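You operate a simulated robot arm through the tools that you are given. There is no shell and no other tool.

You are at the controls of a simulated robot arm. One attempt, no reset.

Task
Crimp both end caps of the green cord in the hand press.
Fine: lay the cord across the die; slide the table in for each press, out before you move the cord and out again at the end; the cord stays on the table; leave the press knob and the other cords.

The check looks at the end state, three seconds after you hand in, the way a careful person would. Anything else that was tipped, shoved, dropped, spilled or broken makes it a failure. A push-on lid holds only when it is set on centred and level and pressed home; a screw cap is set on level and turned clockwise until tight.

Robot
A 7-joint arm with a two-finger parallel gripper, fixed in place. Base frame: the origin is at the foot of the arm, x ahead of it, y to its left, z up. Units: m, degrees, N and s.
With the tool pointing down near the work surface it reaches from about 0.24 to 0.7 m from the base axis. Its first joint turns from -166.0 to 166.0 degrees. Payload 1.57 kg.
The tool frame sits at the grasp point between the pads (the TCP): z along the fingers, y along the line on which they close. The tips reach 0.03 m beyond it. The gripper opens to 0.08 m. The fingers are 0.017 m wide and 0.012 m thick; the gripper's body (0.04 by 0.082 m) begins 0.08 m behind the TCP.
Orientation is that of the tool frame in the base frame, as a unit quaternion [x, y, z, w]. With the fingers straight down and closing along the base's y, the tool's x points along the base's -x, its y along +y and its z along -z.

Tools
- The arm moves only by the tool nudge_tool. Its argument "motion" is a list of rows, each a list of 3 entries, a list of its own where there are three numbers: the opening, from 0 (shut) to 1 (fully open), then the shift along the tool's x, y, z in m, then the turn, a rotation vector about the tool's x, y, z in degrees. In form: [[claw, [x, y, z], [ax, ay, az]], ...]. A call has 1 to 20 rows; each row shifts and turns the commanded pose from where the row before left it, along the tool's axes as they then stand. A row lasts 0.2 s, in which the tool goes at most 0.05 m and 8.6 degrees; a call with a longer step from one row to the next is refused whole, and so is a gripper value outside its range. Where a pose cannot be reached the arm comes as near as it can. A force on the tool above 90 N (or 10 N above the force at the start of the call, whichever is more), or a blocked arm, ends the call early, and 0.2 s more pass. Each finger travels about 0.072 m/s and halts on what it meets, pressing with about 22 N; the grip force reading is that of the motor and also rises with nothing between the fingers. The clock runs only during rows and for 0.2 s after the last one: add rows that do not move to give the fingers time. It gives the time, the measured TCP pose, the force on the tool (base axes), the opening and the grip force at its end, in the units of the frame above (readings bear some noise), with the torque about the TCP (base axes, N m) and any sound that the robot's microphone picked up.
- Cameras (640 x 400 px; columns grow to the right, rows downward): "scene" is fixed at [0.4003, -0.6499, 1.4999]; the picture's right is [1.00, -0.06, 0.00], its down [-0.03, -0.46, -0.89] and it looks along [0.05, 0.88, -0.47] (base axes); focal length 335 px, centre (320, 200). "wrist" rides on the gripper at [0.072, -0.007, -0.122] in the tool frame; the picture's right is [0.09, 1.00, 0.00], its down [-0.84, 0.08, -0.54] and it looks along [-0.54, 0.05, 0.84] (tool axes); focal length 238 px, centre (320, 200).
- camera(camera): a new picture of that camera. The clock stands still meanwhile.
- move_column(by): slides the trunk up (or, below 0, down) by that many m; the arm rides with it, the base frame stays. It gives what a move gives, with no picture.
- measure_at(camera, pixels): for up to 12 pixels [column, row] of the newest picture of that camera ("zoom" is the newest enlarged one), the place [x, y, z] in the base frame of the surface seen there, good to about 0.003 m. The clock stands still meanwhile.
- close_up(camera, box): a new picture of the part [left, top, right, bottom] of that camera's present view, enlarged. The clock stands still meanwhile.
- job_done(): hands the job in; it is judged then, once.

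Unless the task says otherwise, let go and move clear before handing in.

The tools are called as a command line: name --argument value ..., lists and objects as JSON in quotes. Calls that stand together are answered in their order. nudge_tool: Moves the arm, as the interface text tells. Its arguments: {"type":"object","properties":{"motion":{"type":"array"}},"required":["motion"]} The other tools are called the same way: move_column (by) slides the trunk up or down; camera (camera) takes a picture; measure_at (camera, pixels) gives the place of the surface under pixels of a picture; close_up (camera, box) takes an enlarged picture of a part of a camera's view; job_done () hands the job in.

At the start:

```text
clock: 0.0
ee_pos: [0.3941, 0.1711, 1.3585]
orientation: [0.001, 1.0, 0.0, -0.001]
force: [0.0, -0.5, -0.2]
ft_torque: [-0.01, -0.01, 0.04]
finger_gap: 0.0801
finger_force: 0.1
trunk travel left (down, up): [-0.35, 0.13]
```

scene: 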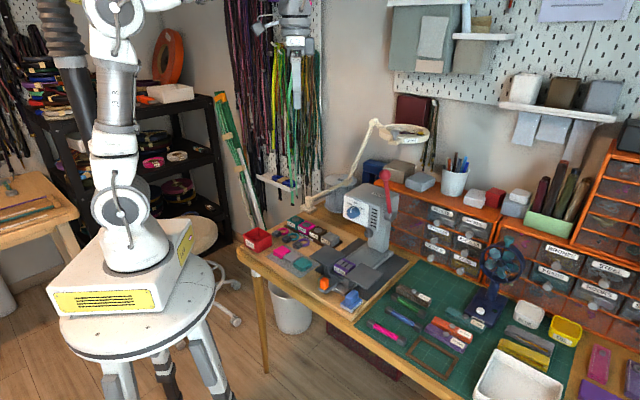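
wrist: 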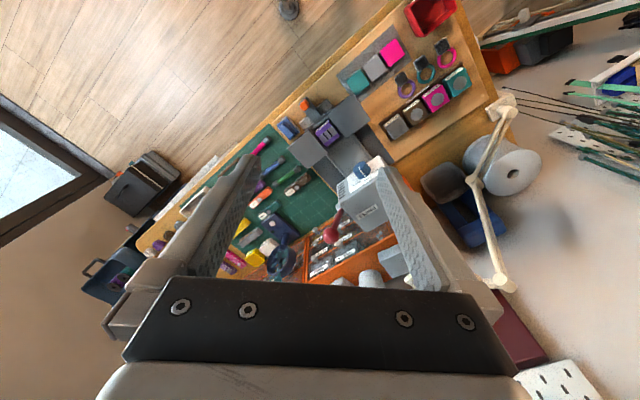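

The first pictures show a bench with a hand press (around pixel [370,215] in the scene) and small items around it; I can't yet make out the green cord. I'll enlarge the press area and both sides.

close_up --camera "scene" --box '[230, 160, 430, 320]'

close_up --camera "wrist" --box '[220, 0, 500, 200]'

```text
2.50 times, centred on (330, 240) of scene
```

zoom: 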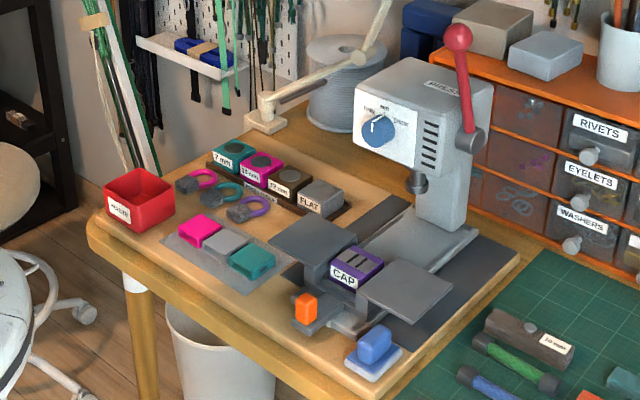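

```text
2.00 times, centred on (360, 100) of wrist
```

zoom: 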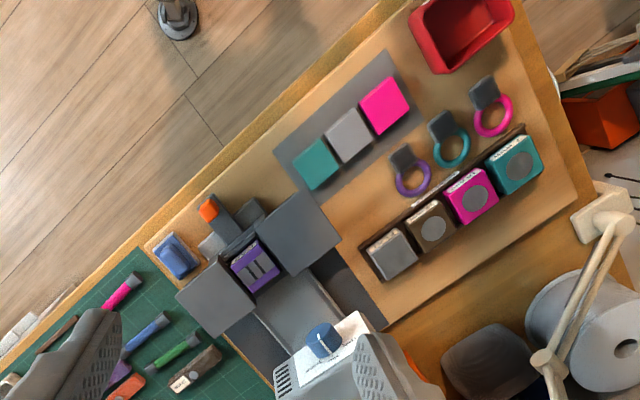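

The press has a purple "CAP" die between two grey wings, an orange tab on the sliding table, a red lever, a blue knob, and a blue pad at front right. The green cord with dark ends is near zoom pixel [515,360]. I'll zoom closer on these.

close_up --camera "scene" --box '[360, 270, 480, 360]'

close_up --camera "scene" --box '[310, 240, 410, 320]'

close_up --camera "scene" --box '[330, 160, 440, 260]'

close_up --camera "scene" --box '[250, 200, 350, 280]'

```text
4.44 times, centred on (420, 315) of scene
```

zoom: 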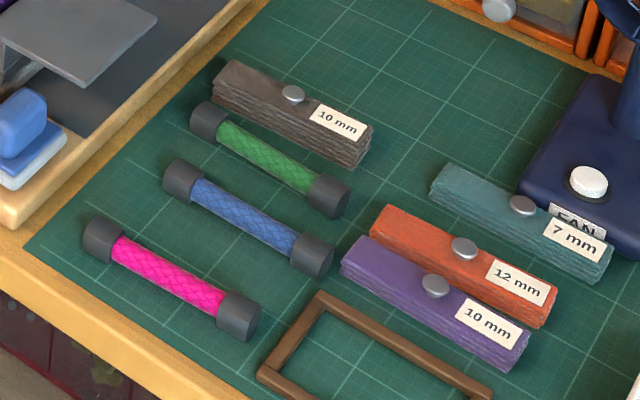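

```text
5.00 times, centred on (360, 280) of scene
```

zoom: 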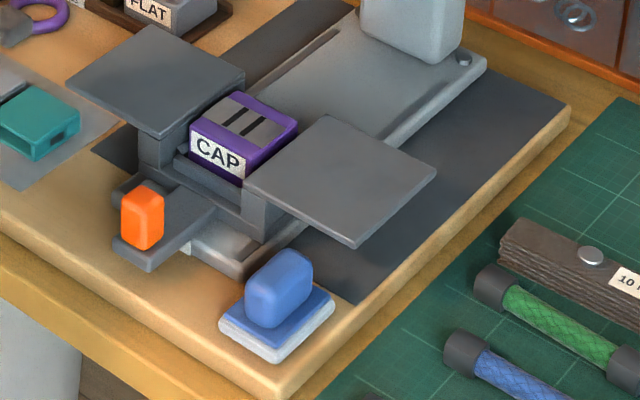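

```text
4.00 times, centred on (385, 210) of scene
```

zoom: 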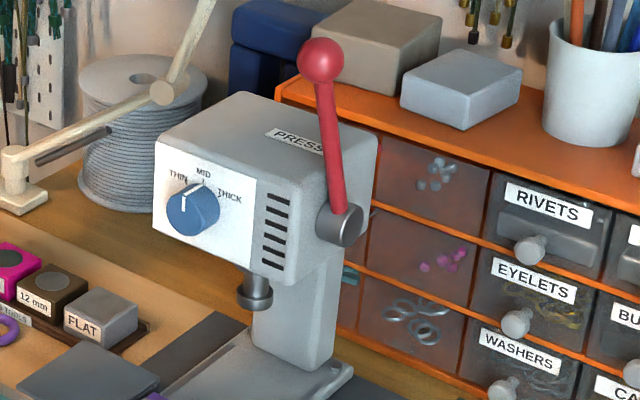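

```text
5.00 times, centred on (300, 240) of scene
```

zoom: 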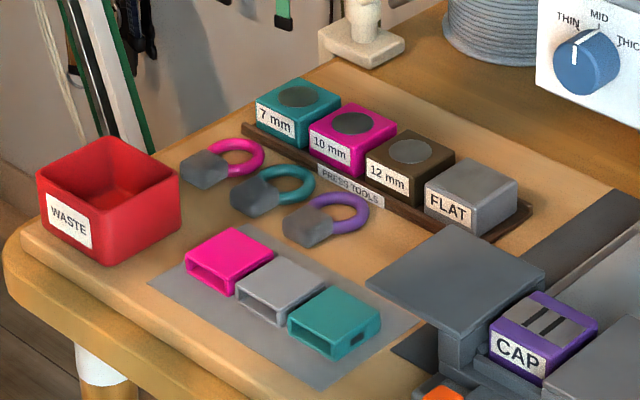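

The green cord lies on the cutting mat beside the brown 10 mm bundle (zoom [270,155]); the table seems to be out now. I'll measure the press features in a new close-up.

close_up --camera "scene" --box '[310, 240, 410, 320]'

measure_at --camera "zoom" --pixels '[[245, 102], [297, 122], [240, 140], [192, 120], [245, 125], [152, 30], [70, 78], [155, 135], [245, 75], [325, 117], [436, 170], [357, 245]]'

measure_at --camera "zoom" --pixels '[[140, 188], [145, 215], [160, 190], [155, 250], [150, 265], [280, 260], [270, 300], [330, 295], [275, 355], [235, 200], [220, 240], [300, 60]]'

```text
5.00 times, centred on (360, 280) of scene
```

zoom: 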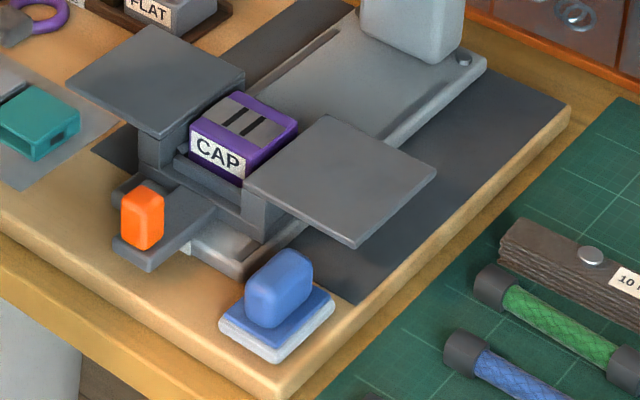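

```text
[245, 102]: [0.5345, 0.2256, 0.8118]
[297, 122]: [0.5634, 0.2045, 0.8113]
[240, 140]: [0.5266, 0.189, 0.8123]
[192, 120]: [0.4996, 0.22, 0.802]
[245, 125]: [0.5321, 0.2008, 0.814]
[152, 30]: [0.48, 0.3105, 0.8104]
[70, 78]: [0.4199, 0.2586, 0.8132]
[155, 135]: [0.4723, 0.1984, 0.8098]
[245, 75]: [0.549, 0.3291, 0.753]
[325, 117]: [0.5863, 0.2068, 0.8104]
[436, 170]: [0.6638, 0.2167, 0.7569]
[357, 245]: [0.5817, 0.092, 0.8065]
```

```text
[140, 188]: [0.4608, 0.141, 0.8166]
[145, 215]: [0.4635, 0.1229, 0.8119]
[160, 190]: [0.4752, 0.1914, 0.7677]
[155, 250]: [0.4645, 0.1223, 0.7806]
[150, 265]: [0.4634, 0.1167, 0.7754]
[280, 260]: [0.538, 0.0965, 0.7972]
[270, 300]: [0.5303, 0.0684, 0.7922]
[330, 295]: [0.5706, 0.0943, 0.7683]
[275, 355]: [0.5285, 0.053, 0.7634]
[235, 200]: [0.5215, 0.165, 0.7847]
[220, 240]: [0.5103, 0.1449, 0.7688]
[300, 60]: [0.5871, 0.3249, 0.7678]
```

The die top is at about z 0.812, centred near [0.531,0.205], with the wings at the same level. Next I'll measure the green cord, its neighbours, the press head and the lever.

close_up --camera "scene" --box '[380, 270, 460, 330]'

measure_at --camera "zoom" --pixels '[[135, 140], [150, 130], [210, 170], [270, 210], [340, 250], [360, 260], [372, 245], [395, 270], [110, 170], [200, 230], [180, 60], [150, 100]]'

close_up --camera "scene" --box '[330, 160, 430, 260]'

measure_at --camera "zoom" --pixels '[[295, 55], [300, 40], [305, 120], [315, 180], [318, 220], [330, 215], [225, 290], [225, 305], [140, 200], [220, 230], [120, 240], [260, 360]]'

```text
6.67 times, centred on (420, 300) of scene
```

zoom: 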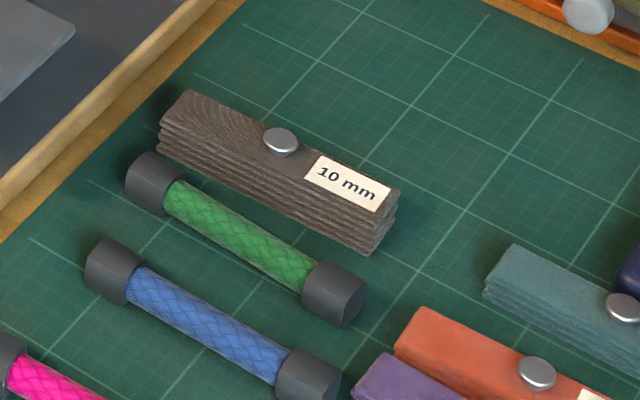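

```text
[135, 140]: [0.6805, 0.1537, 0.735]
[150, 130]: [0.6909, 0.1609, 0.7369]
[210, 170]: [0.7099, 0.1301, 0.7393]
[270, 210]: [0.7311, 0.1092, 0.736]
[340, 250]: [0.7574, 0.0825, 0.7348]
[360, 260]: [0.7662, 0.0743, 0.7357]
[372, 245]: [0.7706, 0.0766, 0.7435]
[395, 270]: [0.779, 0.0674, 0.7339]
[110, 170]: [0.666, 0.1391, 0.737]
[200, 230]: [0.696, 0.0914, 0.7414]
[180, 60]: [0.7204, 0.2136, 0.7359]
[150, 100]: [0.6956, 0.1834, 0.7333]
```

```text
4.00 times, centred on (380, 210) of scene
```

zoom: 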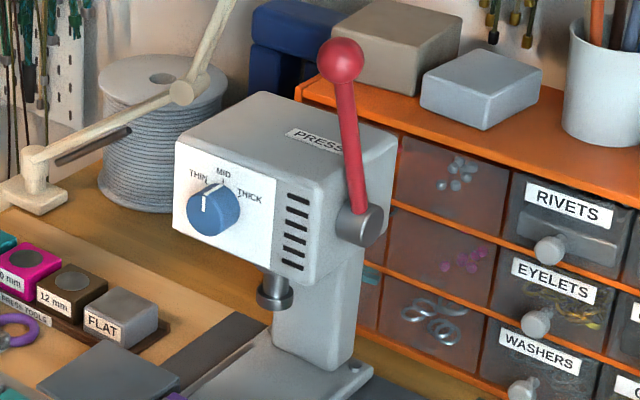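

```text
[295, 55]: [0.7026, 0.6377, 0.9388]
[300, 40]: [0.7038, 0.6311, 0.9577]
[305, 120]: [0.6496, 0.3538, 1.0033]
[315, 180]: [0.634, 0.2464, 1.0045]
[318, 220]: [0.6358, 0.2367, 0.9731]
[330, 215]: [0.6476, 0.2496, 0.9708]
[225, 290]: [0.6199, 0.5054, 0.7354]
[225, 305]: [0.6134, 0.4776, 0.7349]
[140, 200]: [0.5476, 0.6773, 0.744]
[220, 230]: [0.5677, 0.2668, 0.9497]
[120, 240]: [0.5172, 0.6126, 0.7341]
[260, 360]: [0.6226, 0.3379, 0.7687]
```

My pixel guesses for the last two close-ups were off; now that I see them (ball at [342,60], anvil at [275,290], cord from [150,185] to [335,295]), I'll measure again.

measure_at --camera "zoom" --pixels '[[342, 60], [342, 42], [350, 120], [357, 190], [362, 225], [275, 285], [272, 298], [213, 210], [178, 235], [275, 265], [265, 97], [320, 160]]'

close_up --camera "scene" --box '[380, 270, 460, 320]'

camera --camera "scene"

```text
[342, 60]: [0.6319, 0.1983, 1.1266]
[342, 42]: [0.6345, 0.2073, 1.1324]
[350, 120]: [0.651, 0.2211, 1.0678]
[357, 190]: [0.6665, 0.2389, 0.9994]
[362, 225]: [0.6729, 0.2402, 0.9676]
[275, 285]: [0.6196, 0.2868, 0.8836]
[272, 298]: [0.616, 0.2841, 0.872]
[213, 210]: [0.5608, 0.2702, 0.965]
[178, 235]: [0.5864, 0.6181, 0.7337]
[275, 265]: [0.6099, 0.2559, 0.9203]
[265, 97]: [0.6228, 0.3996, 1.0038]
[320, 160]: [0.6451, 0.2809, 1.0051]
```

```text
8.00 times, centred on (420, 295) of scene
```

zoom: 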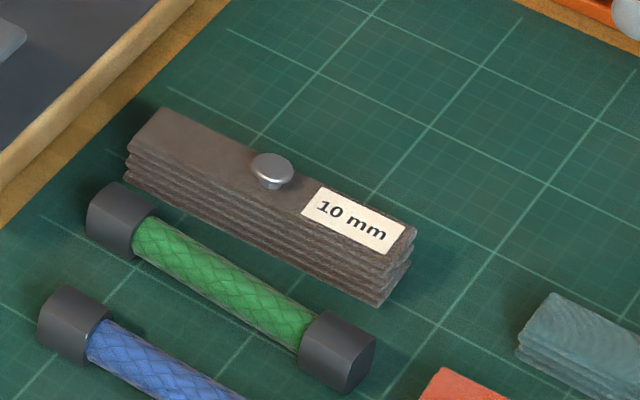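

```text
taken
```

scene: 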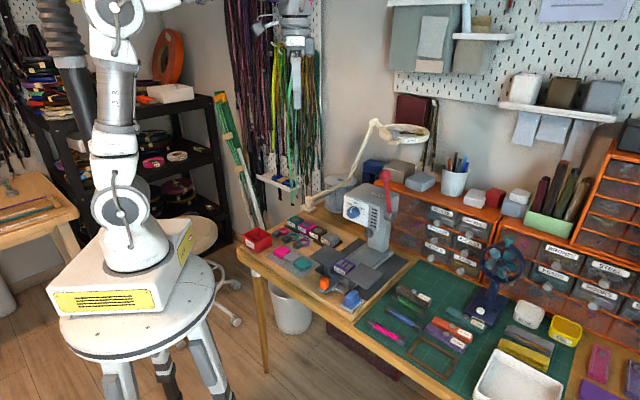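

The zoom shows the green cord between two dark caps: left cap near [115,215], right cap near [335,350]. I'll measure along it.

measure_at --camera "zoom" --pixels '[[125, 195], [115, 215], [95, 205], [145, 222], [180, 250], [230, 280], [280, 312], [315, 330], [340, 325], [340, 350], [360, 365], [368, 345]]'

measure_at --camera "zoom" --pixels '[[272, 162], [272, 180], [160, 120], [400, 235], [130, 180], [375, 300], [70, 300], [90, 350], [350, 390], [290, 360], [50, 220], [500, 100]]'

```text
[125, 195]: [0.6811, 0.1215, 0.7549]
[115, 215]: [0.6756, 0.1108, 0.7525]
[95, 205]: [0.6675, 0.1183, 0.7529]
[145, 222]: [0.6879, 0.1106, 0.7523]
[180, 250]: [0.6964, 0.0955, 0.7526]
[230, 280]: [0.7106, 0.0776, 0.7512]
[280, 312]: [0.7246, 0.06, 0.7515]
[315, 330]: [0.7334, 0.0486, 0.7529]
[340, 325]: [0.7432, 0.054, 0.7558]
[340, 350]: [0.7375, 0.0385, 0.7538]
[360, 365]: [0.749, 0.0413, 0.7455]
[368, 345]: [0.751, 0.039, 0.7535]
```

```text
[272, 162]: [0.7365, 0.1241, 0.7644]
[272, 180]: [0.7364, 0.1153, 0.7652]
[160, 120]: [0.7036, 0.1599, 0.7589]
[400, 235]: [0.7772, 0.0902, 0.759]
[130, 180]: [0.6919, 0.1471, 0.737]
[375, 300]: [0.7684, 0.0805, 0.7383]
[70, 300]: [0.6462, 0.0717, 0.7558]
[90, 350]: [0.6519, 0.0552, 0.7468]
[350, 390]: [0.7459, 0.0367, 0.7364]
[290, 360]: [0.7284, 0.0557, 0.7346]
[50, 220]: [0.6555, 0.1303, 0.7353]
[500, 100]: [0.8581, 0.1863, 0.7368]
```

The cord lies along the direction (0.7,-0.7), the same way as the wings, with a cap radius of about 0.01 and its middle near [0.712,0.080]. The press slides along (0.7,0.7). I'll check the lamp arm and the other things near the arm's path before I lower the trunk.

measure_at --camera "scene" --pixels '[[312, 205], [350, 187], [375, 125], [400, 130], [420, 133], [400, 143], [257, 240], [243, 255], [300, 285], [352, 318], [500, 260], [330, 290]]'

close_up --camera "scene" --box '[290, 100, 450, 220]'

close_up --camera "scene" --box '[315, 260, 375, 310]'

```text
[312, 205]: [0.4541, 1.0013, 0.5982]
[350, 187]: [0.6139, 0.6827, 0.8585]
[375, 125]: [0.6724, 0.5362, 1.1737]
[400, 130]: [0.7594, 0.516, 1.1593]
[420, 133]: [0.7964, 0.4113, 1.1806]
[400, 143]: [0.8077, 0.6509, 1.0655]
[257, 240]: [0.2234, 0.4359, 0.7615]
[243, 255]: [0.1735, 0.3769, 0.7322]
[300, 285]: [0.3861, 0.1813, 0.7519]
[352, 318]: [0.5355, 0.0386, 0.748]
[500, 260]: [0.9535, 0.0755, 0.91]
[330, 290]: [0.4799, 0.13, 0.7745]
```

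```text
3.33 times, centred on (370, 160) of scene
```

zoom: 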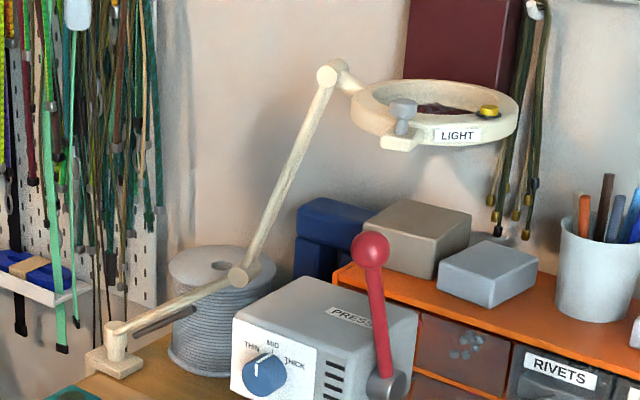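

```text
8.00 times, centred on (345, 285) of scene
```

zoom: 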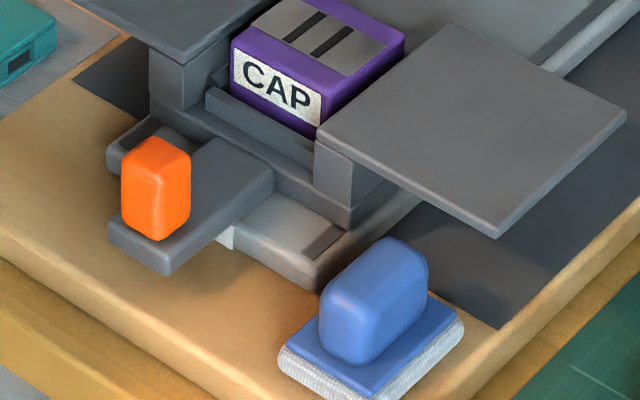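

The blue thing at the front right is just a small brush that I must not touch, and the lamp is far back. Next I'll measure the orange tab precisely.

measure_at --camera "zoom" --pixels '[[160, 145], [130, 160], [185, 155], [125, 190], [160, 195], [187, 195], [160, 235], [160, 265], [112, 225], [270, 180], [215, 225], [145, 125]]'

measure_at --camera "zoom" --pixels '[[275, 0], [235, 50], [330, 90], [400, 35], [320, 130], [290, 38], [340, 60], [315, 25], [350, 35], [455, 28], [625, 105], [500, 232]]'

measure_at --camera "zoom" --pixels '[[385, 240], [425, 260], [330, 350], [325, 290], [400, 330], [205, 95], [320, 170], [350, 225], [320, 260], [335, 240], [180, 80], [600, 5]]'

```text
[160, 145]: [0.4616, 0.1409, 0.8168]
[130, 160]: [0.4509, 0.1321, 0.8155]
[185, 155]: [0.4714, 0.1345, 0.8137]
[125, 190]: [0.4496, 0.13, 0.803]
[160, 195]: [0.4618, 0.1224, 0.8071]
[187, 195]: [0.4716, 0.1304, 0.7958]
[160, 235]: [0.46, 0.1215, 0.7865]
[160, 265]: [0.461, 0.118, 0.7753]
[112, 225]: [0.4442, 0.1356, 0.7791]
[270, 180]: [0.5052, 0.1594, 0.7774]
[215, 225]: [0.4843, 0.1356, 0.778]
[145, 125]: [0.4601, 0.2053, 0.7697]
```

```text
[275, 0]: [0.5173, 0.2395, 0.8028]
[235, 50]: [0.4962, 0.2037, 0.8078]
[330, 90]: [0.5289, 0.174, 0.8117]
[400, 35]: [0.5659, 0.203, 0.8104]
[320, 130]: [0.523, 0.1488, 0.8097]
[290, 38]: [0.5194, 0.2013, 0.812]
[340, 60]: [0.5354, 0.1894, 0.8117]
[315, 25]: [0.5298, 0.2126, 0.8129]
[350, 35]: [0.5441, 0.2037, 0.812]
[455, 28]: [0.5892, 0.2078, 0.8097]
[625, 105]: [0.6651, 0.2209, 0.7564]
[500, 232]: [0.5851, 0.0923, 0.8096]
```

```text
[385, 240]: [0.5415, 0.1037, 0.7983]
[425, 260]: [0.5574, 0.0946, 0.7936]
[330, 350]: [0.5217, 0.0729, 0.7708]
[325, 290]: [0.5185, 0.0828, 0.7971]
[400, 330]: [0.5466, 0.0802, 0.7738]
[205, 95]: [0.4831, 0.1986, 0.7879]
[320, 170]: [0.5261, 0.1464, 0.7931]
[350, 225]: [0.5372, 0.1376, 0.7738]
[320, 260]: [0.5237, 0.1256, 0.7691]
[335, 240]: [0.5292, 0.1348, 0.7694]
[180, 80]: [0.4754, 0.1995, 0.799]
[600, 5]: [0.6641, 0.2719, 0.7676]
```

I now have good coordinates: tab centre about [0.461,0.132] with z 0.78–0.817, die centre about [0.531,0.204], die and wing tops at 0.812. I'll lower the trunk so the arm sits at a comfortable height.

move_column --by -0.25

camera --camera "scene"

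camera --camera "wrist"

```text
clock: 2.6
ee_pos: [0.3934, 0.1709, 1.1087]
orientation: [0.0, 1.0, 0.0, 0.0]
force: [0.5, 0.4, 0.0]
ft_torque: [0.02, 0.01, 0.02]
finger_gap: 0.08
finger_force: 0.0
trunk travel left (down, up): [-0.1, 0.38]
```

```text
taken
```

scene: 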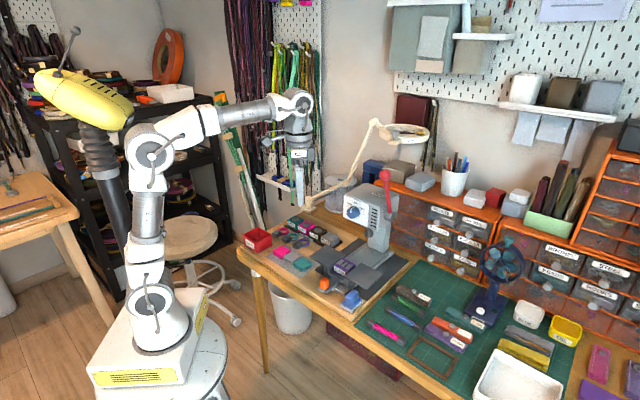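

```text
taken
```

wrist: 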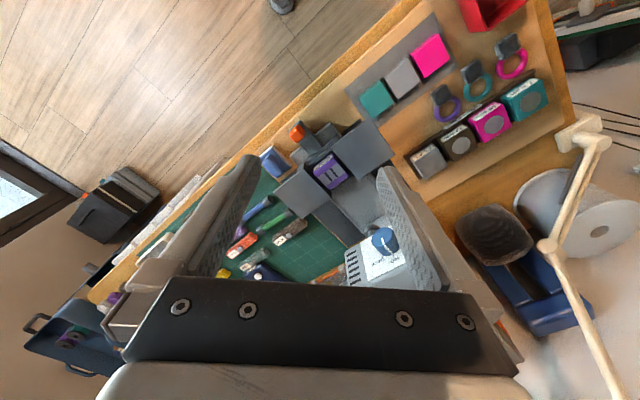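

The trunk is down and TCP is at z 1.109; the wrist view shows the press and the mat. I'll go around the front of the press to where the wrist camera looks at the green cord.

nudge_tool --motion '[[1, [-0.02, -0.034, 0], [0, 0, 0]], [1, [-0.02, -0.034, 0], [0, 0, 0]], [1, [-0.02, -0.034, 0], [0, 0, 0]], [1, [-0.02, -0.034, 0.02], [0, 0, 0]], [1, [-0.02, -0.01, 0.03], [0, 0, 0]], [1, [-0.02, 0.0, 0.03], [0, 0, 0]], [1, [0, 0.0, 0], [0, 0, 0]]]'

camera --camera "wrist"

camera --camera "scene"

```text
clock: 4.2
ee_pos: [0.5188, 0.0268, 1.0304]
orientation: [0.0, 1.0, -0.001, 0.0]
force: [0.6, 0.5, -0.2]
ft_torque: [0.01, -0.01, -0.03]
finger_gap: 0.0798
finger_force: 0.0
trunk travel left (down, up): [-0.1, 0.38]
```

```text
taken
```

wrist: 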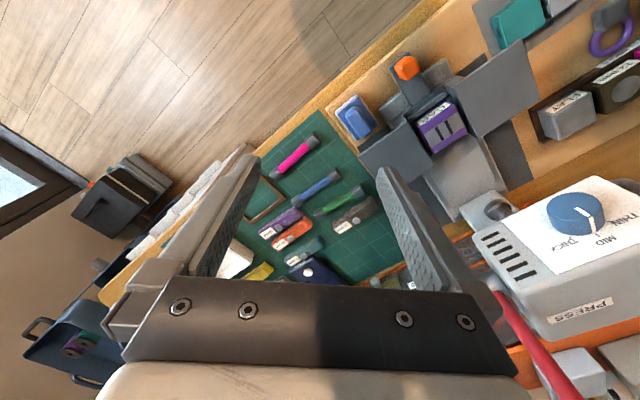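

```text
taken
```

scene: 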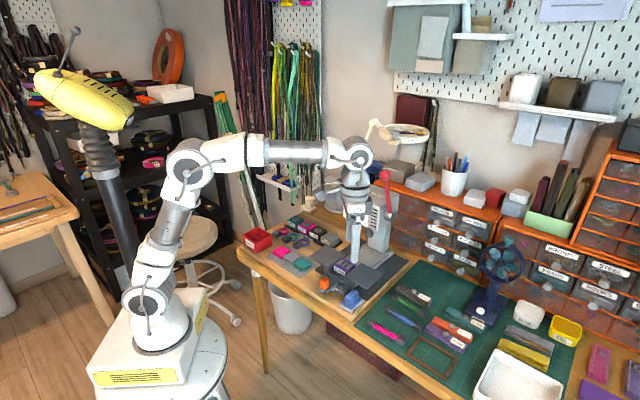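

The cord is now visible between the fingers around [340,200] in the wrist view. I'll enlarge and measure it.

close_up --camera "wrist" --box '[270, 120, 400, 260]'

```text
2.86 times, centred on (335, 190) of wrist
```

zoom: 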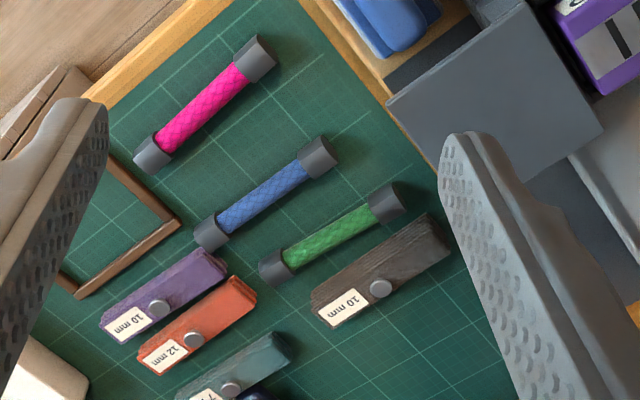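

measure_at --camera "zoom" --pixels '[[390, 200], [372, 210], [404, 197], [274, 267], [292, 257], [264, 277], [330, 231], [318, 240], [345, 222], [322, 222], [340, 243], [330, 260]]'

measure_at --camera "zoom" --pixels '[[315, 158], [213, 233], [263, 195], [270, 208], [320, 170], [425, 215], [312, 300], [380, 250], [378, 287], [440, 260], [345, 320], [375, 255]]'

```text
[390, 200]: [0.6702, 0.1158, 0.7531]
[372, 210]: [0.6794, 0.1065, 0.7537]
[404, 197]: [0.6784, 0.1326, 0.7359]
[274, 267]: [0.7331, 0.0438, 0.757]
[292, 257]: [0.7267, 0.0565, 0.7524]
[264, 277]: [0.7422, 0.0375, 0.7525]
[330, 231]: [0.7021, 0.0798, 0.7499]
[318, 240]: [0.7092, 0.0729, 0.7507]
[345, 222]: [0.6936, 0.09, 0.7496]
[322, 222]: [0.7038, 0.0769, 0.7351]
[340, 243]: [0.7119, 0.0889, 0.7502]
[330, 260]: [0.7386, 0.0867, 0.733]
```

```text
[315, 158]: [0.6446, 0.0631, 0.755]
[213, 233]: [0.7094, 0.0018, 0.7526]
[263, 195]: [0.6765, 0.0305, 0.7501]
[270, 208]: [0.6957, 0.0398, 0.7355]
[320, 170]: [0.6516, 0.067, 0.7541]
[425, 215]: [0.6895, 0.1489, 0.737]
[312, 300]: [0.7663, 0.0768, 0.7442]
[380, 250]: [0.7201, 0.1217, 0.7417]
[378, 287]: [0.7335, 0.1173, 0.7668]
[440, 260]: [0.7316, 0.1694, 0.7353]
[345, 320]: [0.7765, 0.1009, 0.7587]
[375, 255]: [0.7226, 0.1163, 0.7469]
```

The cord axis is at about u=(x+y)/√2=0.560, middle near [0.709,0.083], with caps about 0.097 m apart. I'll move above it, turn 45° so the fingers close across the cord, and half-close the gripper for clearance to the neighbours.

nudge_tool --motion '[[0.8, [-0.0317, 0.0093, 0.0217], [0, 0, 0]], [0.7, [-0.0317, 0.0093, 0.0217], [0, 0, 0]], [0.6, [-0.0317, 0.0093, 0.0217], [0, 0, 0]], [0.5, [-0.0317, 0.0093, 0.0217], [0, 0, 0]], [0.5, [-0.0317, 0.0093, 0.0217], [0, 0, 0]], [0.5, [-0.0317, 0.0093, 0.0217], [0, 0, 0]], [0.5, [0, 0, 0], [0, 0, 7.5]], [0.5, [0, 0, 0], [0, 0, 7.5]], [0.5, [0, 0, 0], [0, 0, 7.5]], [0.5, [0, 0, 0], [0, 0, 7.5]], [0.5, [0, 0, 0], [0, 0, 7.5]], [0.5, [0, 0, 0], [0, 0, 7.5]], [0.5, [0, 0, 0], [0, 0, 0]]]'

camera --camera "wrist"

camera --camera "scene"

```text
clock: 7.0
ee_pos: [0.6894, 0.075, 0.8977]
orientation: [0.383, 0.924, 0.0, -0.001]
force: [1.0, -0.7, 1.7]
ft_torque: [0.0, 0.0, 0.02]
finger_gap: 0.04
finger_force: 0.1
out of reach, approached as far as the arm can: row 6
trunk travel left (down, up): [-0.1, 0.38]
```

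```text
taken
```

wrist: 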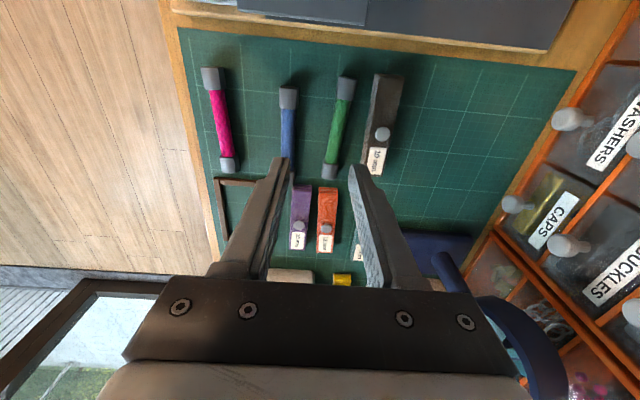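

```text
taken
```

scene: 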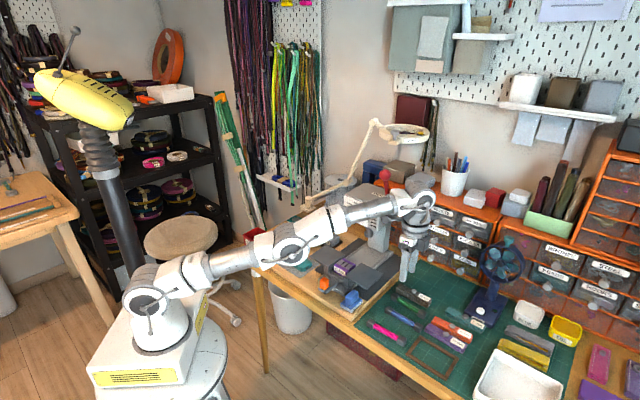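

The arm hit its reach limit at radius 0.694 at this height, but lower down it should reach about 0.71. The wrist view shows the green cord vertically from [345,80] to [330,175]. I'll enlarge and measure it for an accurate grasp.

close_up --camera "wrist" --box '[260, 60, 420, 180]'

measure_at --camera "wrist" --pixels '[[346, 82], [344, 95], [331, 170], [338, 130], [333, 133], [345, 133], [288, 97], [374, 100], [366, 165], [382, 134], [340, 115], [336, 150]]'

```text
3.33 times, centred on (340, 120) of wrist
```

zoom: 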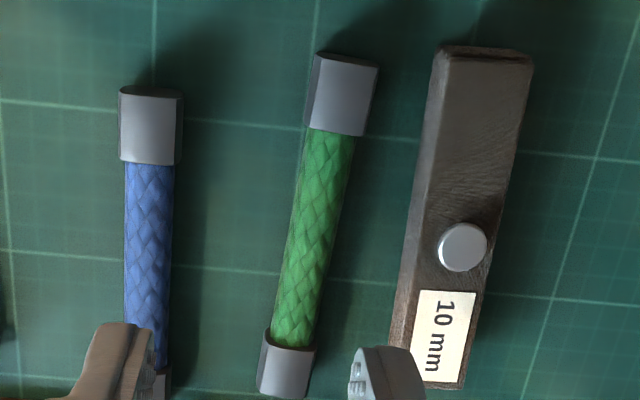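

```text
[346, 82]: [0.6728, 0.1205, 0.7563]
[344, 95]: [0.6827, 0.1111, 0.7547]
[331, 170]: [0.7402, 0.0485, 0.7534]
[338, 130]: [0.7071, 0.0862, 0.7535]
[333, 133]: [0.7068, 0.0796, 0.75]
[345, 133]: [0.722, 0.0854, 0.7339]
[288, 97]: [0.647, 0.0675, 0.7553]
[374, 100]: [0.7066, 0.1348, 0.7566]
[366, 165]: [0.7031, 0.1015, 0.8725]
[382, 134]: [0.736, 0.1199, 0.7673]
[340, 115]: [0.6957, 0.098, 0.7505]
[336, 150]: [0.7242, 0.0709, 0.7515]
```

The zoom shows the caps clearly with flat faces; near cap from [345,60] to [336,132] and far cap from [290,345] to [283,395]. I'll measure these.

measure_at --camera "zoom" --pixels '[[347, 64], [340, 125], [343, 95], [290, 350], [284, 385], [332, 150], [315, 240], [297, 325], [312, 95], [372, 95], [290, 240], [340, 240]]'

measure_at --camera "zoom" --pixels '[[316, 130], [355, 133], [273, 330], [318, 345], [420, 200], [410, 270], [440, 80], [430, 130], [175, 200], [172, 300], [180, 150], [400, 330]]'

```text
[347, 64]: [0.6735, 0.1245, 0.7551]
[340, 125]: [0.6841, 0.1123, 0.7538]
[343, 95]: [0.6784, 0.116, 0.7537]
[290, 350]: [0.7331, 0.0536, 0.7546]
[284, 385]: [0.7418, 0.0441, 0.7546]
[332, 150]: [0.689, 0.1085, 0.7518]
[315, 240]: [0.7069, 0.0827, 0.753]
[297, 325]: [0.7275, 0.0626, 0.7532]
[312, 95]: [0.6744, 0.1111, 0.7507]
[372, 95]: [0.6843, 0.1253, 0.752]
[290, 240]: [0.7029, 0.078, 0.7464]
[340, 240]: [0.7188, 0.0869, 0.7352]
```

```text
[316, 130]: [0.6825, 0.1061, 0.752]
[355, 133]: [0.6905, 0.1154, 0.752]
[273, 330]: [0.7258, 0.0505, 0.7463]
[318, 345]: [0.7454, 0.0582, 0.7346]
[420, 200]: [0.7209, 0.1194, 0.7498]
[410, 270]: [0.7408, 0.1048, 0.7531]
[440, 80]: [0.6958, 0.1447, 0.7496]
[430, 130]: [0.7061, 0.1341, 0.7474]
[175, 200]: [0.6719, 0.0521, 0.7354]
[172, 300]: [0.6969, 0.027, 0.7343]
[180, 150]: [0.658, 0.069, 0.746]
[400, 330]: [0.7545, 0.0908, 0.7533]
```

The cord actually lies at about -48.5°, with its near cap centred near [0.677,0.116] and the gap between caps starting at v≈0.405. I'll turn 3.5° more, drop to z≈0.80 and grip slightly toward the near cap, where the arm can reach.

nudge_tool --motion '[[0.5, [0, 0, 0.02], [0, 0, 3.5]], [0.5, [0, 0, 0.02], [0, 0, 0]], [0.5, [0, 0, 0.02], [0, 0, 0]], [0.5, [0, 0, 0], [0, 0, 0]]]'

```text
clock: 8.0
ee_pos: [0.7004, 0.0752, 0.84]
orientation: [0.411, 0.912, -0.001, -0.001]
force: [-0.8, 0.0, 0.7]
ft_torque: [0.02, 0.0, 0.0]
finger_gap: 0.0397
finger_force: 0.1
out of reach, approached as far as the arm can: row 2, 3
trunk travel left (down, up): [-0.1, 0.38]
```

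The arm is at z 0.84, radius 0.704, still slightly short of the commanded point. I'll shift the command back toward the near-side grip point and see where it settles.

nudge_tool --motion '[[0.5, [0.013, 0.0, 0.0], [0, 0, 0]], [0.5, [0, 0, 0.02], [0, 0, 0]], [0.5, [0, 0, 0.01], [0, 0, 0]], [0.5, [0, 0, 0], [0, 0, 0]]]'

camera --camera "wrist"

close_up --camera "scene" --box '[370, 230, 470, 330]'

```text
clock: 9.0
ee_pos: [0.7071, 0.0861, 0.8111]
orientation: [0.411, 0.912, -0.001, 0.0]
force: [0.0, 0.2, -0.6]
ft_torque: [-0.02, 0.02, 0.0]
finger_gap: 0.0401
finger_force: 0.1
out of reach, approached as far as the arm can: row 1, 2
trunk travel left (down, up): [-0.1, 0.38]
```

```text
taken
```

wrist: 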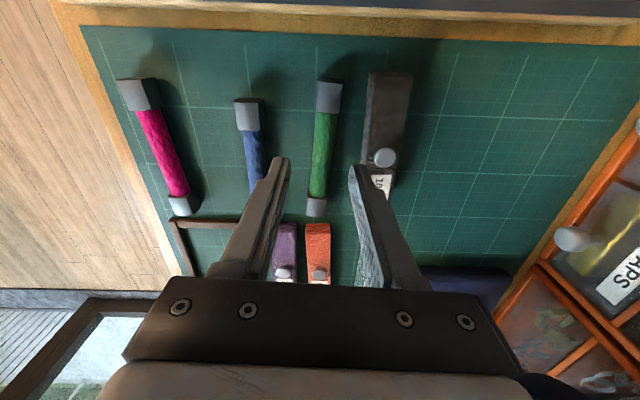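

```text
4.00 times, centred on (420, 280) of scene
```

zoom: 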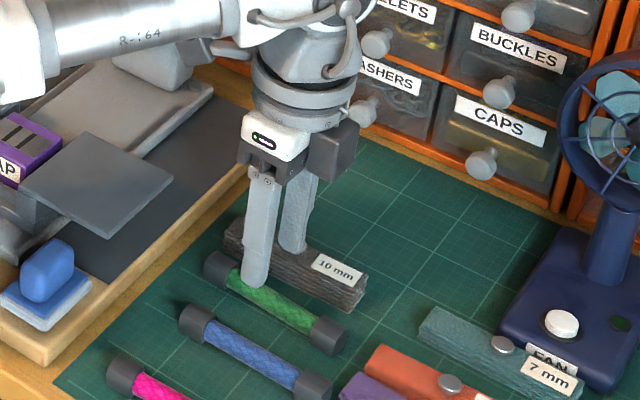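

I'm at [0.707,0.086,0.811], which is right over the cord's middle, and the cord at [320,150] in the wrist view lies between the fingers. I'll narrow the opening to 0.032 m, descend to z 0.768, and look before closing.

nudge_tool --motion '[[0.4, [0, 0, 0.0], [0, 0, 0]], [0.4, [0, 0, 0.01], [0, 0, 0]], [0.4, [0, 0, 0.01], [0, 0, 0]], [0.4, [0, 0, 0.01], [0, 0, 0]], [0.4, [0, 0, 0.008], [0, 0, 0]], [0.4, [0, 0, 0.004], [0, 0, 0]], [0.4, [0, 0, 0], [0, 0, 0]]]'

close_up --camera "wrist" --box '[220, 60, 420, 260]'

close_up --camera "scene" --box '[370, 250, 450, 320]'

```text
clock: 10.6
ee_pos: [0.7114, 0.0887, 0.7705]
orientation: [0.411, 0.912, 0.0, 0.0]
force: [0.6, -1.1, -0.6]
ft_torque: [-0.01, -0.02, 0.02]
finger_gap: 0.032
finger_force: 0.1
out of reach, approached as far as the arm can: row 2, 5
trunk travel left (down, up): [-0.1, 0.38]
```

```text
2.00 times, centred on (320, 160) of wrist
```

zoom: 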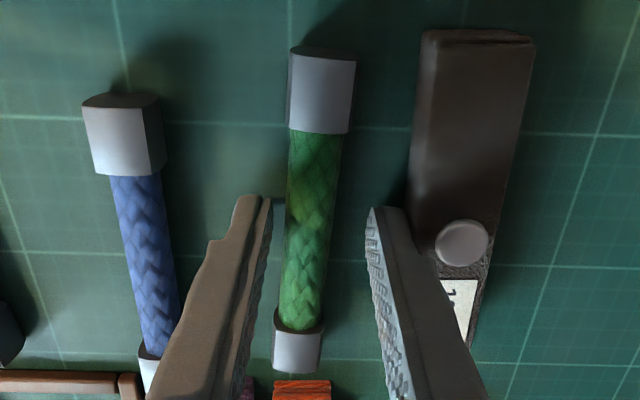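

```text
5.71 times, centred on (410, 285) of scene
```

zoom: 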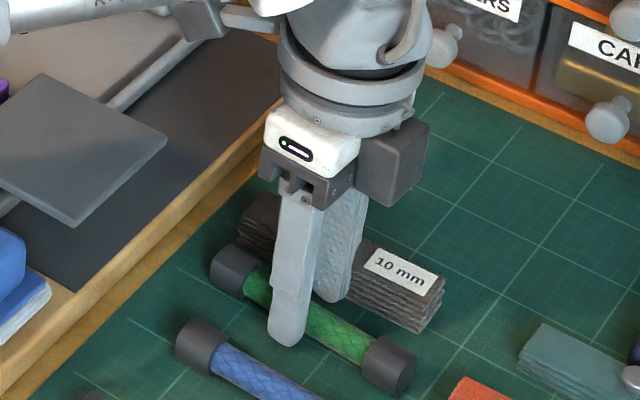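

The cord is between the fingers but about 2–3 mm left of centre in the wrist zoom ([313,200] vs. finger midpoint 320), and the right finger is close to the bundle. I'll shift 3 mm away from the bundle, drop 2 mm, then close.

nudge_tool --motion '[[0.4, [0, -0.003, 0.002], [0, 0, 0]], [0.3, [0, 0, 0], [0, 0, 0]], [0.2, [0, 0, 0], [0, 0, 0]], [0.1, [0, 0, 0], [0, 0, 0]], [0.0, [0, 0, 0], [0, 0, 0]], [0.0, [0, 0, 0], [0, 0, 0]], [0.0, [0, 0, 0], [0, 0, 0]]]'

close_up --camera "wrist" --box '[220, 60, 420, 260]'

```text
clock: 12.2
ee_pos: [0.7115, 0.0865, 0.7676]
orientation: [0.411, 0.912, -0.001, -0.001]
force: [0.1, -0.7, 0.2]
ft_torque: [0.01, 0.03, 0.02]
finger_gap: 0.0148
finger_force: 21.9
trunk travel left (down, up): [-0.1, 0.38]
```

```text
2.00 times, centred on (320, 160) of wrist
```

zoom: 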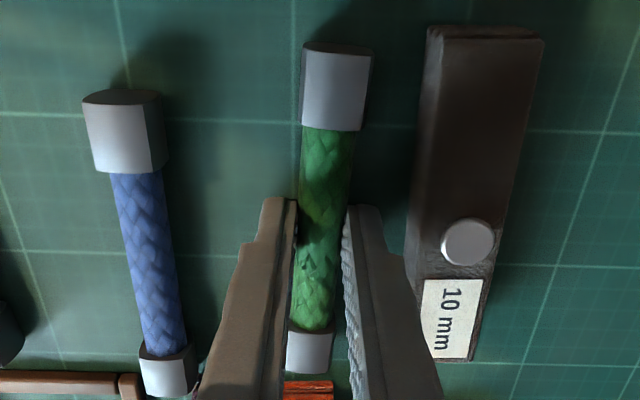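

The cord is gripped (gap 0.0148 m, 21.9 N). I'll lift it slowly, sliding along its own axis away from the neighbours, and then check that it hangs level.

nudge_tool --motion '[[0, [0.0, 0, -0.004], [0, 0, 0]], [0, [0.006, -0.001, -0.008], [0, 0, 0]], [0, [0.012, -0.003, -0.012], [0, 0, 0]], [0, [0.012, -0.003, -0.012], [0, 0, 0]], [0, [0, 0, 0], [0, 0, 0]]]'

close_up --camera "wrist" --box '[220, 60, 420, 260]'

close_up --camera "scene" --box '[370, 240, 450, 310]'

```text
clock: 13.4
ee_pos: [0.7037, 0.1073, 0.8077]
orientation: [0.411, 0.912, -0.001, -0.001]
force: [0.1, 0.0, -0.7]
ft_torque: [-0.04, -0.02, -0.03]
finger_gap: 0.015
finger_force: 21.4
out of reach, approached as far as the arm can: row 2, 3, 4
trunk travel left (down, up): [-0.1, 0.38]
```

```text
2.00 times, centred on (320, 160) of wrist
```

zoom: 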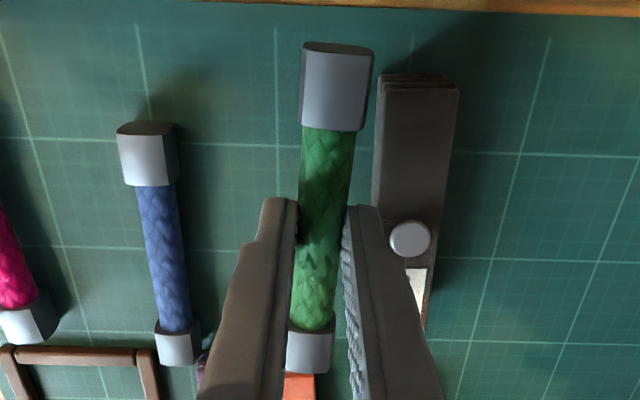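

```text
5.71 times, centred on (410, 275) of scene
```

zoom: 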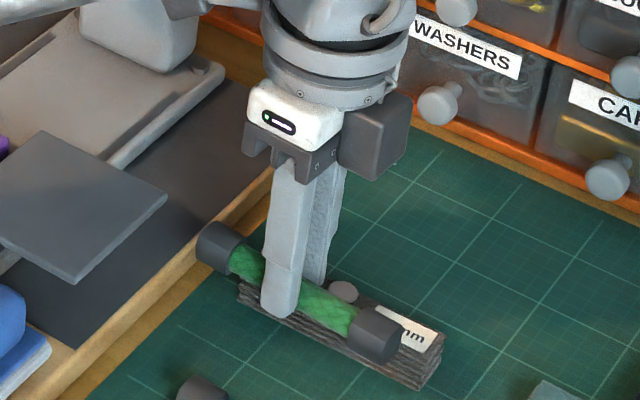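

The cord came up level and firmly held (near cap at zoom [338,85], far cap at [310,350]). I'll move inward to a waypoint in front of the right wing at z≈0.865.

nudge_tool --motion '[[0, [0.0143, -0.0193, -0.01425], [0, 0, 0]], [0, [0.0143, -0.0193, -0.01425], [0, 0, 0]], [0, [0.0143, -0.0193, -0.01425], [0, 0, 0]], [0, [0.0143, -0.0193, -0.01425], [0, 0, 0]], [0, [0, 0, 0], [0, 0, 0]]]'

camera --camera "wrist"

camera --camera "scene"

```text
clock: 14.6
ee_pos: [0.6862, 0.1116, 0.8806]
orientation: [0.411, 0.912, -0.001, 0.0]
force: [-0.3, 0.5, -0.1]
ft_torque: [0.02, 0.0, 0.0]
finger_gap: 0.0148
finger_force: 21.6
out of reach, approached as far as the arm can: row 1, 2, 3, 4
trunk travel left (down, up): [-0.1, 0.38]
```

```text
taken
```

wrist: 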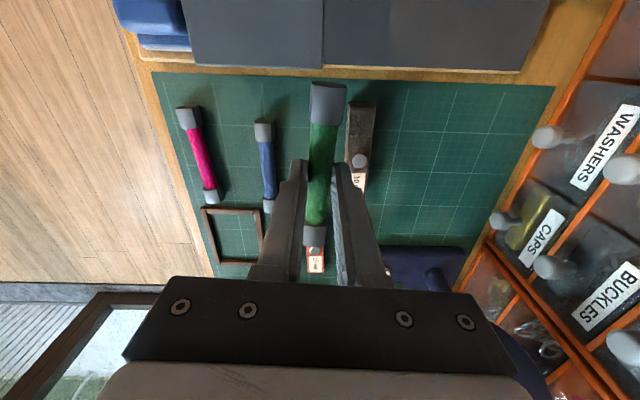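

```text
taken
```

scene: 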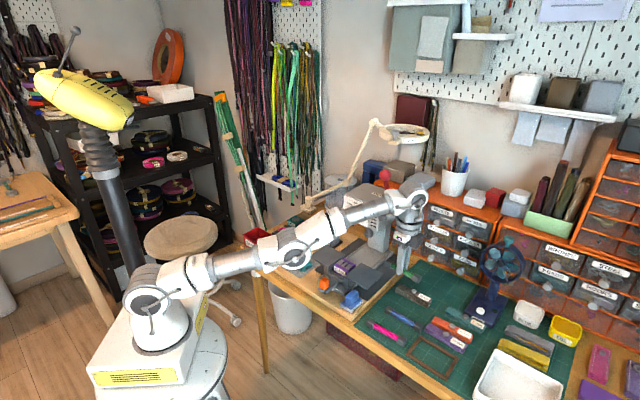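

The wrist moved less than commanded (now [0.686,0.112,0.881]) because the arm is stretched nearly straight. I'll send two still rows to see whether it catches up with the command.

nudge_tool --motion '[[0, [0, 0, 0], [0, 0, 0]], [0, [0, 0, 0], [0, 0, 0]]]'

```text
clock: 15.2
ee_pos: [0.6876, 0.1129, 0.8819]
orientation: [0.411, 0.912, 0.0, 0.0]
force: [-1.1, -0.7, -0.8]
ft_torque: [-0.02, 0.01, 0.0]
finger_gap: 0.0152
finger_force: 21.9
trunk travel left (down, up): [-0.1, 0.38]
```

The command follows the achieved pose, so I need to fold the elbow out of its straight position. I'll command a larger move straight inward and see how it responds.

nudge_tool --motion '[[0, [0.0213, -0.0339, 0], [0, 0, 0]], [0, [0.0213, -0.0339, 0], [0, 0, 0]], [0, [0, 0, 0], [0, 0, 0]]]'

```text
clock: 16.0
ee_pos: [0.6835, 0.112, 0.8931]
orientation: [0.411, 0.912, 0.0, -0.001]
force: [-0.7, 0.4, -1.3]
ft_torque: [-0.01, -0.01, 0.0]
finger_gap: 0.0149
finger_force: 21.2
out of reach, approached as far as the arm can: row 1, 2
trunk travel left (down, up): [-0.1, 0.38]
```

Large inward steps just slide the arm along its reach sphere. I'll try much smaller inward steps, which need less elbow motion per row.

nudge_tool --motion '[[0, [0.0011, -0.0017, 0.0005], [0, 0, 0]], [0, [0.0011, -0.0017, 0.0005], [0, 0, 0]], [0, [0.0011, -0.0017, 0.0005], [0, 0, 0]], [0, [0.0011, -0.0017, 0.0005], [0, 0, 0]], [0, [0.0016, -0.0025, 0], [0, 0, 0]], [0, [0.0016, -0.0025, 0], [0, 0, 0]], [0, [0, 0, 0], [0, 0, 0]]]'

```text
clock: 17.6
ee_pos: [0.6818, 0.1121, 0.8946]
orientation: [0.411, 0.911, -0.001, 0.0]
force: [0.6, 0.8, 0.1]
ft_torque: [0.0, 0.0, -0.02]
finger_gap: 0.015
finger_force: 21.4
out of reach, approached as far as the arm can: row 2, 4, 6
trunk travel left (down, up): [-0.1, 0.38]
```

The still-flagged rows suggest the elbow has gone slightly past straight. I'll command a small outward stretch and then inward, to get it to fold the right way.

nudge_tool --motion '[[0, [-0.0053, 0.0085, 0], [0, 0, 0]], [0, [-0.0053, 0.0085, 0], [0, 0, 0]], [0, [0.0107, -0.0169, 0], [0, 0, 0]], [0, [0.0107, -0.0169, 0], [0, 0, 0]], [0, [0.0, 0.0, 0], [0, 0, 0]]]'

camera --camera "scene"

```text
clock: 18.8
ee_pos: [0.6811, 0.1101, 0.9019]
orientation: [0.411, 0.912, -0.001, 0.0]
force: [0.0, -0.2, -0.5]
ft_torque: [0.01, 0.0, -0.01]
finger_gap: 0.0149
finger_force: 22.1
out of reach, approached as far as the arm can: row 1, 2, 3, 4
trunk travel left (down, up): [-0.1, 0.38]
```

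```text
taken
```

scene: 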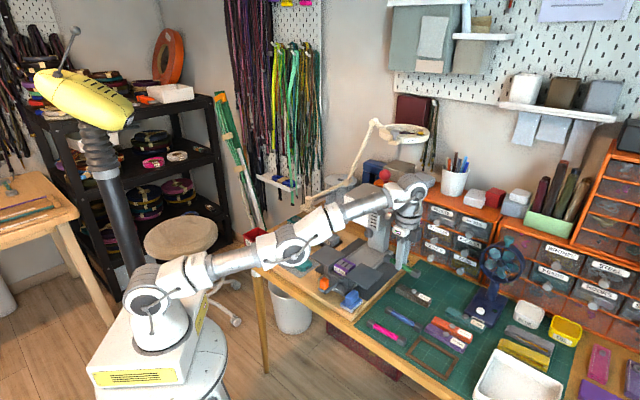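

The arm still looks straight with its elbow slightly below the shoulder–wrist line (elbow [290,247] in the scene). I'll try a stronger outward stretch followed by a firm inward pull to flip it.

nudge_tool --motion '[[0, [-0.0022, 0.0034, 0], [0, 0, 0]], [0, [0, 0, 0], [0, 0, 0]], [0, [0, 0, 0], [0, 0, 0]]]'

nudge_tool --motion '[[0, [0.0256, -0.0406, 0], [0, 0, 0]], [0, [0, 0, 0], [0, 0, 0]], [0, [0, 0, 0], [0, 0, 0]]]'

```text
clock: 19.6
ee_pos: [0.6843, 0.111, 0.9009]
orientation: [0.41, 0.912, 0.001, 0.001]
force: [-0.2, -0.1, -0.9]
ft_torque: [-0.02, 0.0, -0.01]
finger_gap: 0.0152
finger_force: 21.9
trunk travel left (down, up): [-0.1, 0.38]
```

```text
clock: 20.4
ee_pos: [0.6775, 0.1091, 0.9071]
orientation: [0.411, 0.912, -0.001, -0.001]
force: [0.4, -0.3, -0.9]
ft_torque: [-0.01, -0.02, -0.01]
finger_gap: 0.0151
finger_force: 22.0
out of reach, approached as far as the arm can: row 1
trunk travel left (down, up): [-0.1, 0.38]
```

Outward moves work but inward ones stop at once, so the elbow must be at its limit on the wrong side of straight. I'll stretch outward in small steps until it's fully straight, then try inward again.

nudge_tool --motion '[[0, [-0.0022, 0.0034, 0], [0, 0, 0]], [0, [-0.0022, 0.0034, 0], [0, 0, 0]], [0, [-0.0022, 0.0034, 0], [0, 0, 0]], [0, [-0.0022, 0.0034, 0], [0, 0, 0]], [0, [-0.0022, 0.0034, 0], [0, 0, 0]], [0, [0, 0, 0], [0, 0, 0]]]'

nudge_tool --motion '[[0, [0.0016, -0.0025, 0], [0, 0, 0]], [0, [0.0016, -0.0025, 0], [0, 0, 0]], [0, [0.0016, -0.0025, 0], [0, 0, 0]], [0, [0.0016, -0.0025, 0], [0, 0, 0]], [0, [0.0016, -0.0025, 0], [0, 0, 0]], [0, [0.0016, -0.0025, 0], [0, 0, 0]], [0, [0, 0, 0], [0, 0, 0]]]'

```text
clock: 21.8
ee_pos: [0.6799, 0.1103, 0.9057]
orientation: [0.41, 0.912, -0.001, 0.0]
force: [-1.0, 0.5, -0.9]
ft_torque: [0.02, -0.01, 0.03]
finger_gap: 0.0149
finger_force: 22.4
out of reach, approached as far as the arm can: row 1, 2, 3, 4, 5
trunk travel left (down, up): [-0.1, 0.38]
```

```text
clock: 23.4
ee_pos: [0.6774, 0.1123, 0.9089]
orientation: [0.411, 0.911, 0.0, -0.001]
force: [0.8, 1.0, -0.1]
ft_torque: [0.01, -0.05, -0.02]
finger_gap: 0.0153
finger_force: 22.1
out of reach, approached as far as the arm can: row 2, 4, 5, 6
trunk travel left (down, up): [-0.1, 0.38]
```

Both directions are flagged, so the solver is simply slow right at the straight pose. I'll command steps directly toward the shoulder (inward and slightly down, normal to the reach sphere).

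nudge_tool --motion '[[0, [0.0244, -0.0388, 0.0143], [0, 0, 0]], [0, [0.0244, -0.0388, 0.0143], [0, 0, 0]], [0, [0, 0, 0], [0, 0, 0]]]'

```text
clock: 24.2
ee_pos: [0.6784, 0.1112, 0.9087]
orientation: [0.411, 0.912, -0.001, -0.001]
force: [0.4, 0.4, -0.3]
ft_torque: [-0.01, -0.01, -0.02]
finger_gap: 0.0152
finger_force: 22.1
out of reach, approached as far as the arm can: row 1, 2
trunk travel left (down, up): [-0.1, 0.38]
```

There's no motion along the normal, so I'm in an exact straight-arm singularity. Moving down tangentially should flex the elbow the correct way, so I'll step down and inward; there is free space below (bundle top 0.77, wing 0.812).

nudge_tool --motion '[[0, [0.0027, -0.0042, 0.015], [0, 0, 0]], [0, [0.0053, -0.0085, 0.015], [0, 0, 0]], [0, [0.0053, -0.0085, 0.015], [0, 0, 0]], [0, [0, 0, 0], [0, 0, 0]]]'

```text
clock: 25.2
ee_pos: [0.6872, 0.1146, 0.8725]
orientation: [0.41, 0.912, -0.001, -0.001]
force: [0.2, 0.1, -0.5]
ft_torque: [0.0, -0.01, -0.01]
finger_gap: 0.015
finger_force: 21.8
out of reach, approached as far as the arm can: row 1, 2, 3
trunk travel left (down, up): [-0.1, 0.38]
```

It slid down along the boundary to z 0.8725 but stayed on it. I'll look closely at the arm's actual shape to understand which joint limits it.

close_up --camera "scene" --box '[90, 150, 450, 375]'

```text
1.78 times, centred on (270, 262) of scene
```

zoom: 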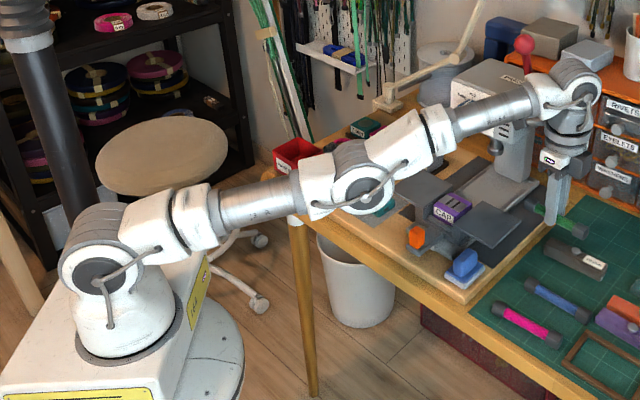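

In the zoom the elbow [365,188] sits slightly below the line from shoulder [100,270] to wrist [580,95], so it is hyperextended. I'll raise the trunk 0.1 m for clearance and then drive down-and-outward to carry the elbow through straight to its normal bend.

move_column --by 0.1

nudge_tool --motion '[[0, [-0.0053, 0.0085, 0.03], [0, 0, 0]], [0, [-0.0053, 0.0085, 0.03], [0, 0, 0]], [0, [0, 0, 0.03], [0, 0, 0]], [0, [0, 0, 0], [0, 0, 0]]]'

```text
clock: 26.5
ee_pos: [0.6875, 0.1149, 0.9717]
orientation: [0.411, 0.912, 0.0, -0.001]
force: [0.6, -0.3, -0.7]
ft_torque: [0.01, -0.01, 0.0]
finger_gap: 0.0149
finger_force: 22.0
trunk travel left (down, up): [-0.2, 0.28]
```

```text
clock: 27.5
ee_pos: [0.7058, 0.115, 0.8825]
orientation: [0.411, 0.912, -0.001, -0.001]
force: [0.4, -0.6, -0.1]
ft_torque: [0.0, 0.0, 0.02]
finger_gap: 0.0151
finger_force: 22.9
trunk travel left (down, up): [-0.2, 0.28]
```

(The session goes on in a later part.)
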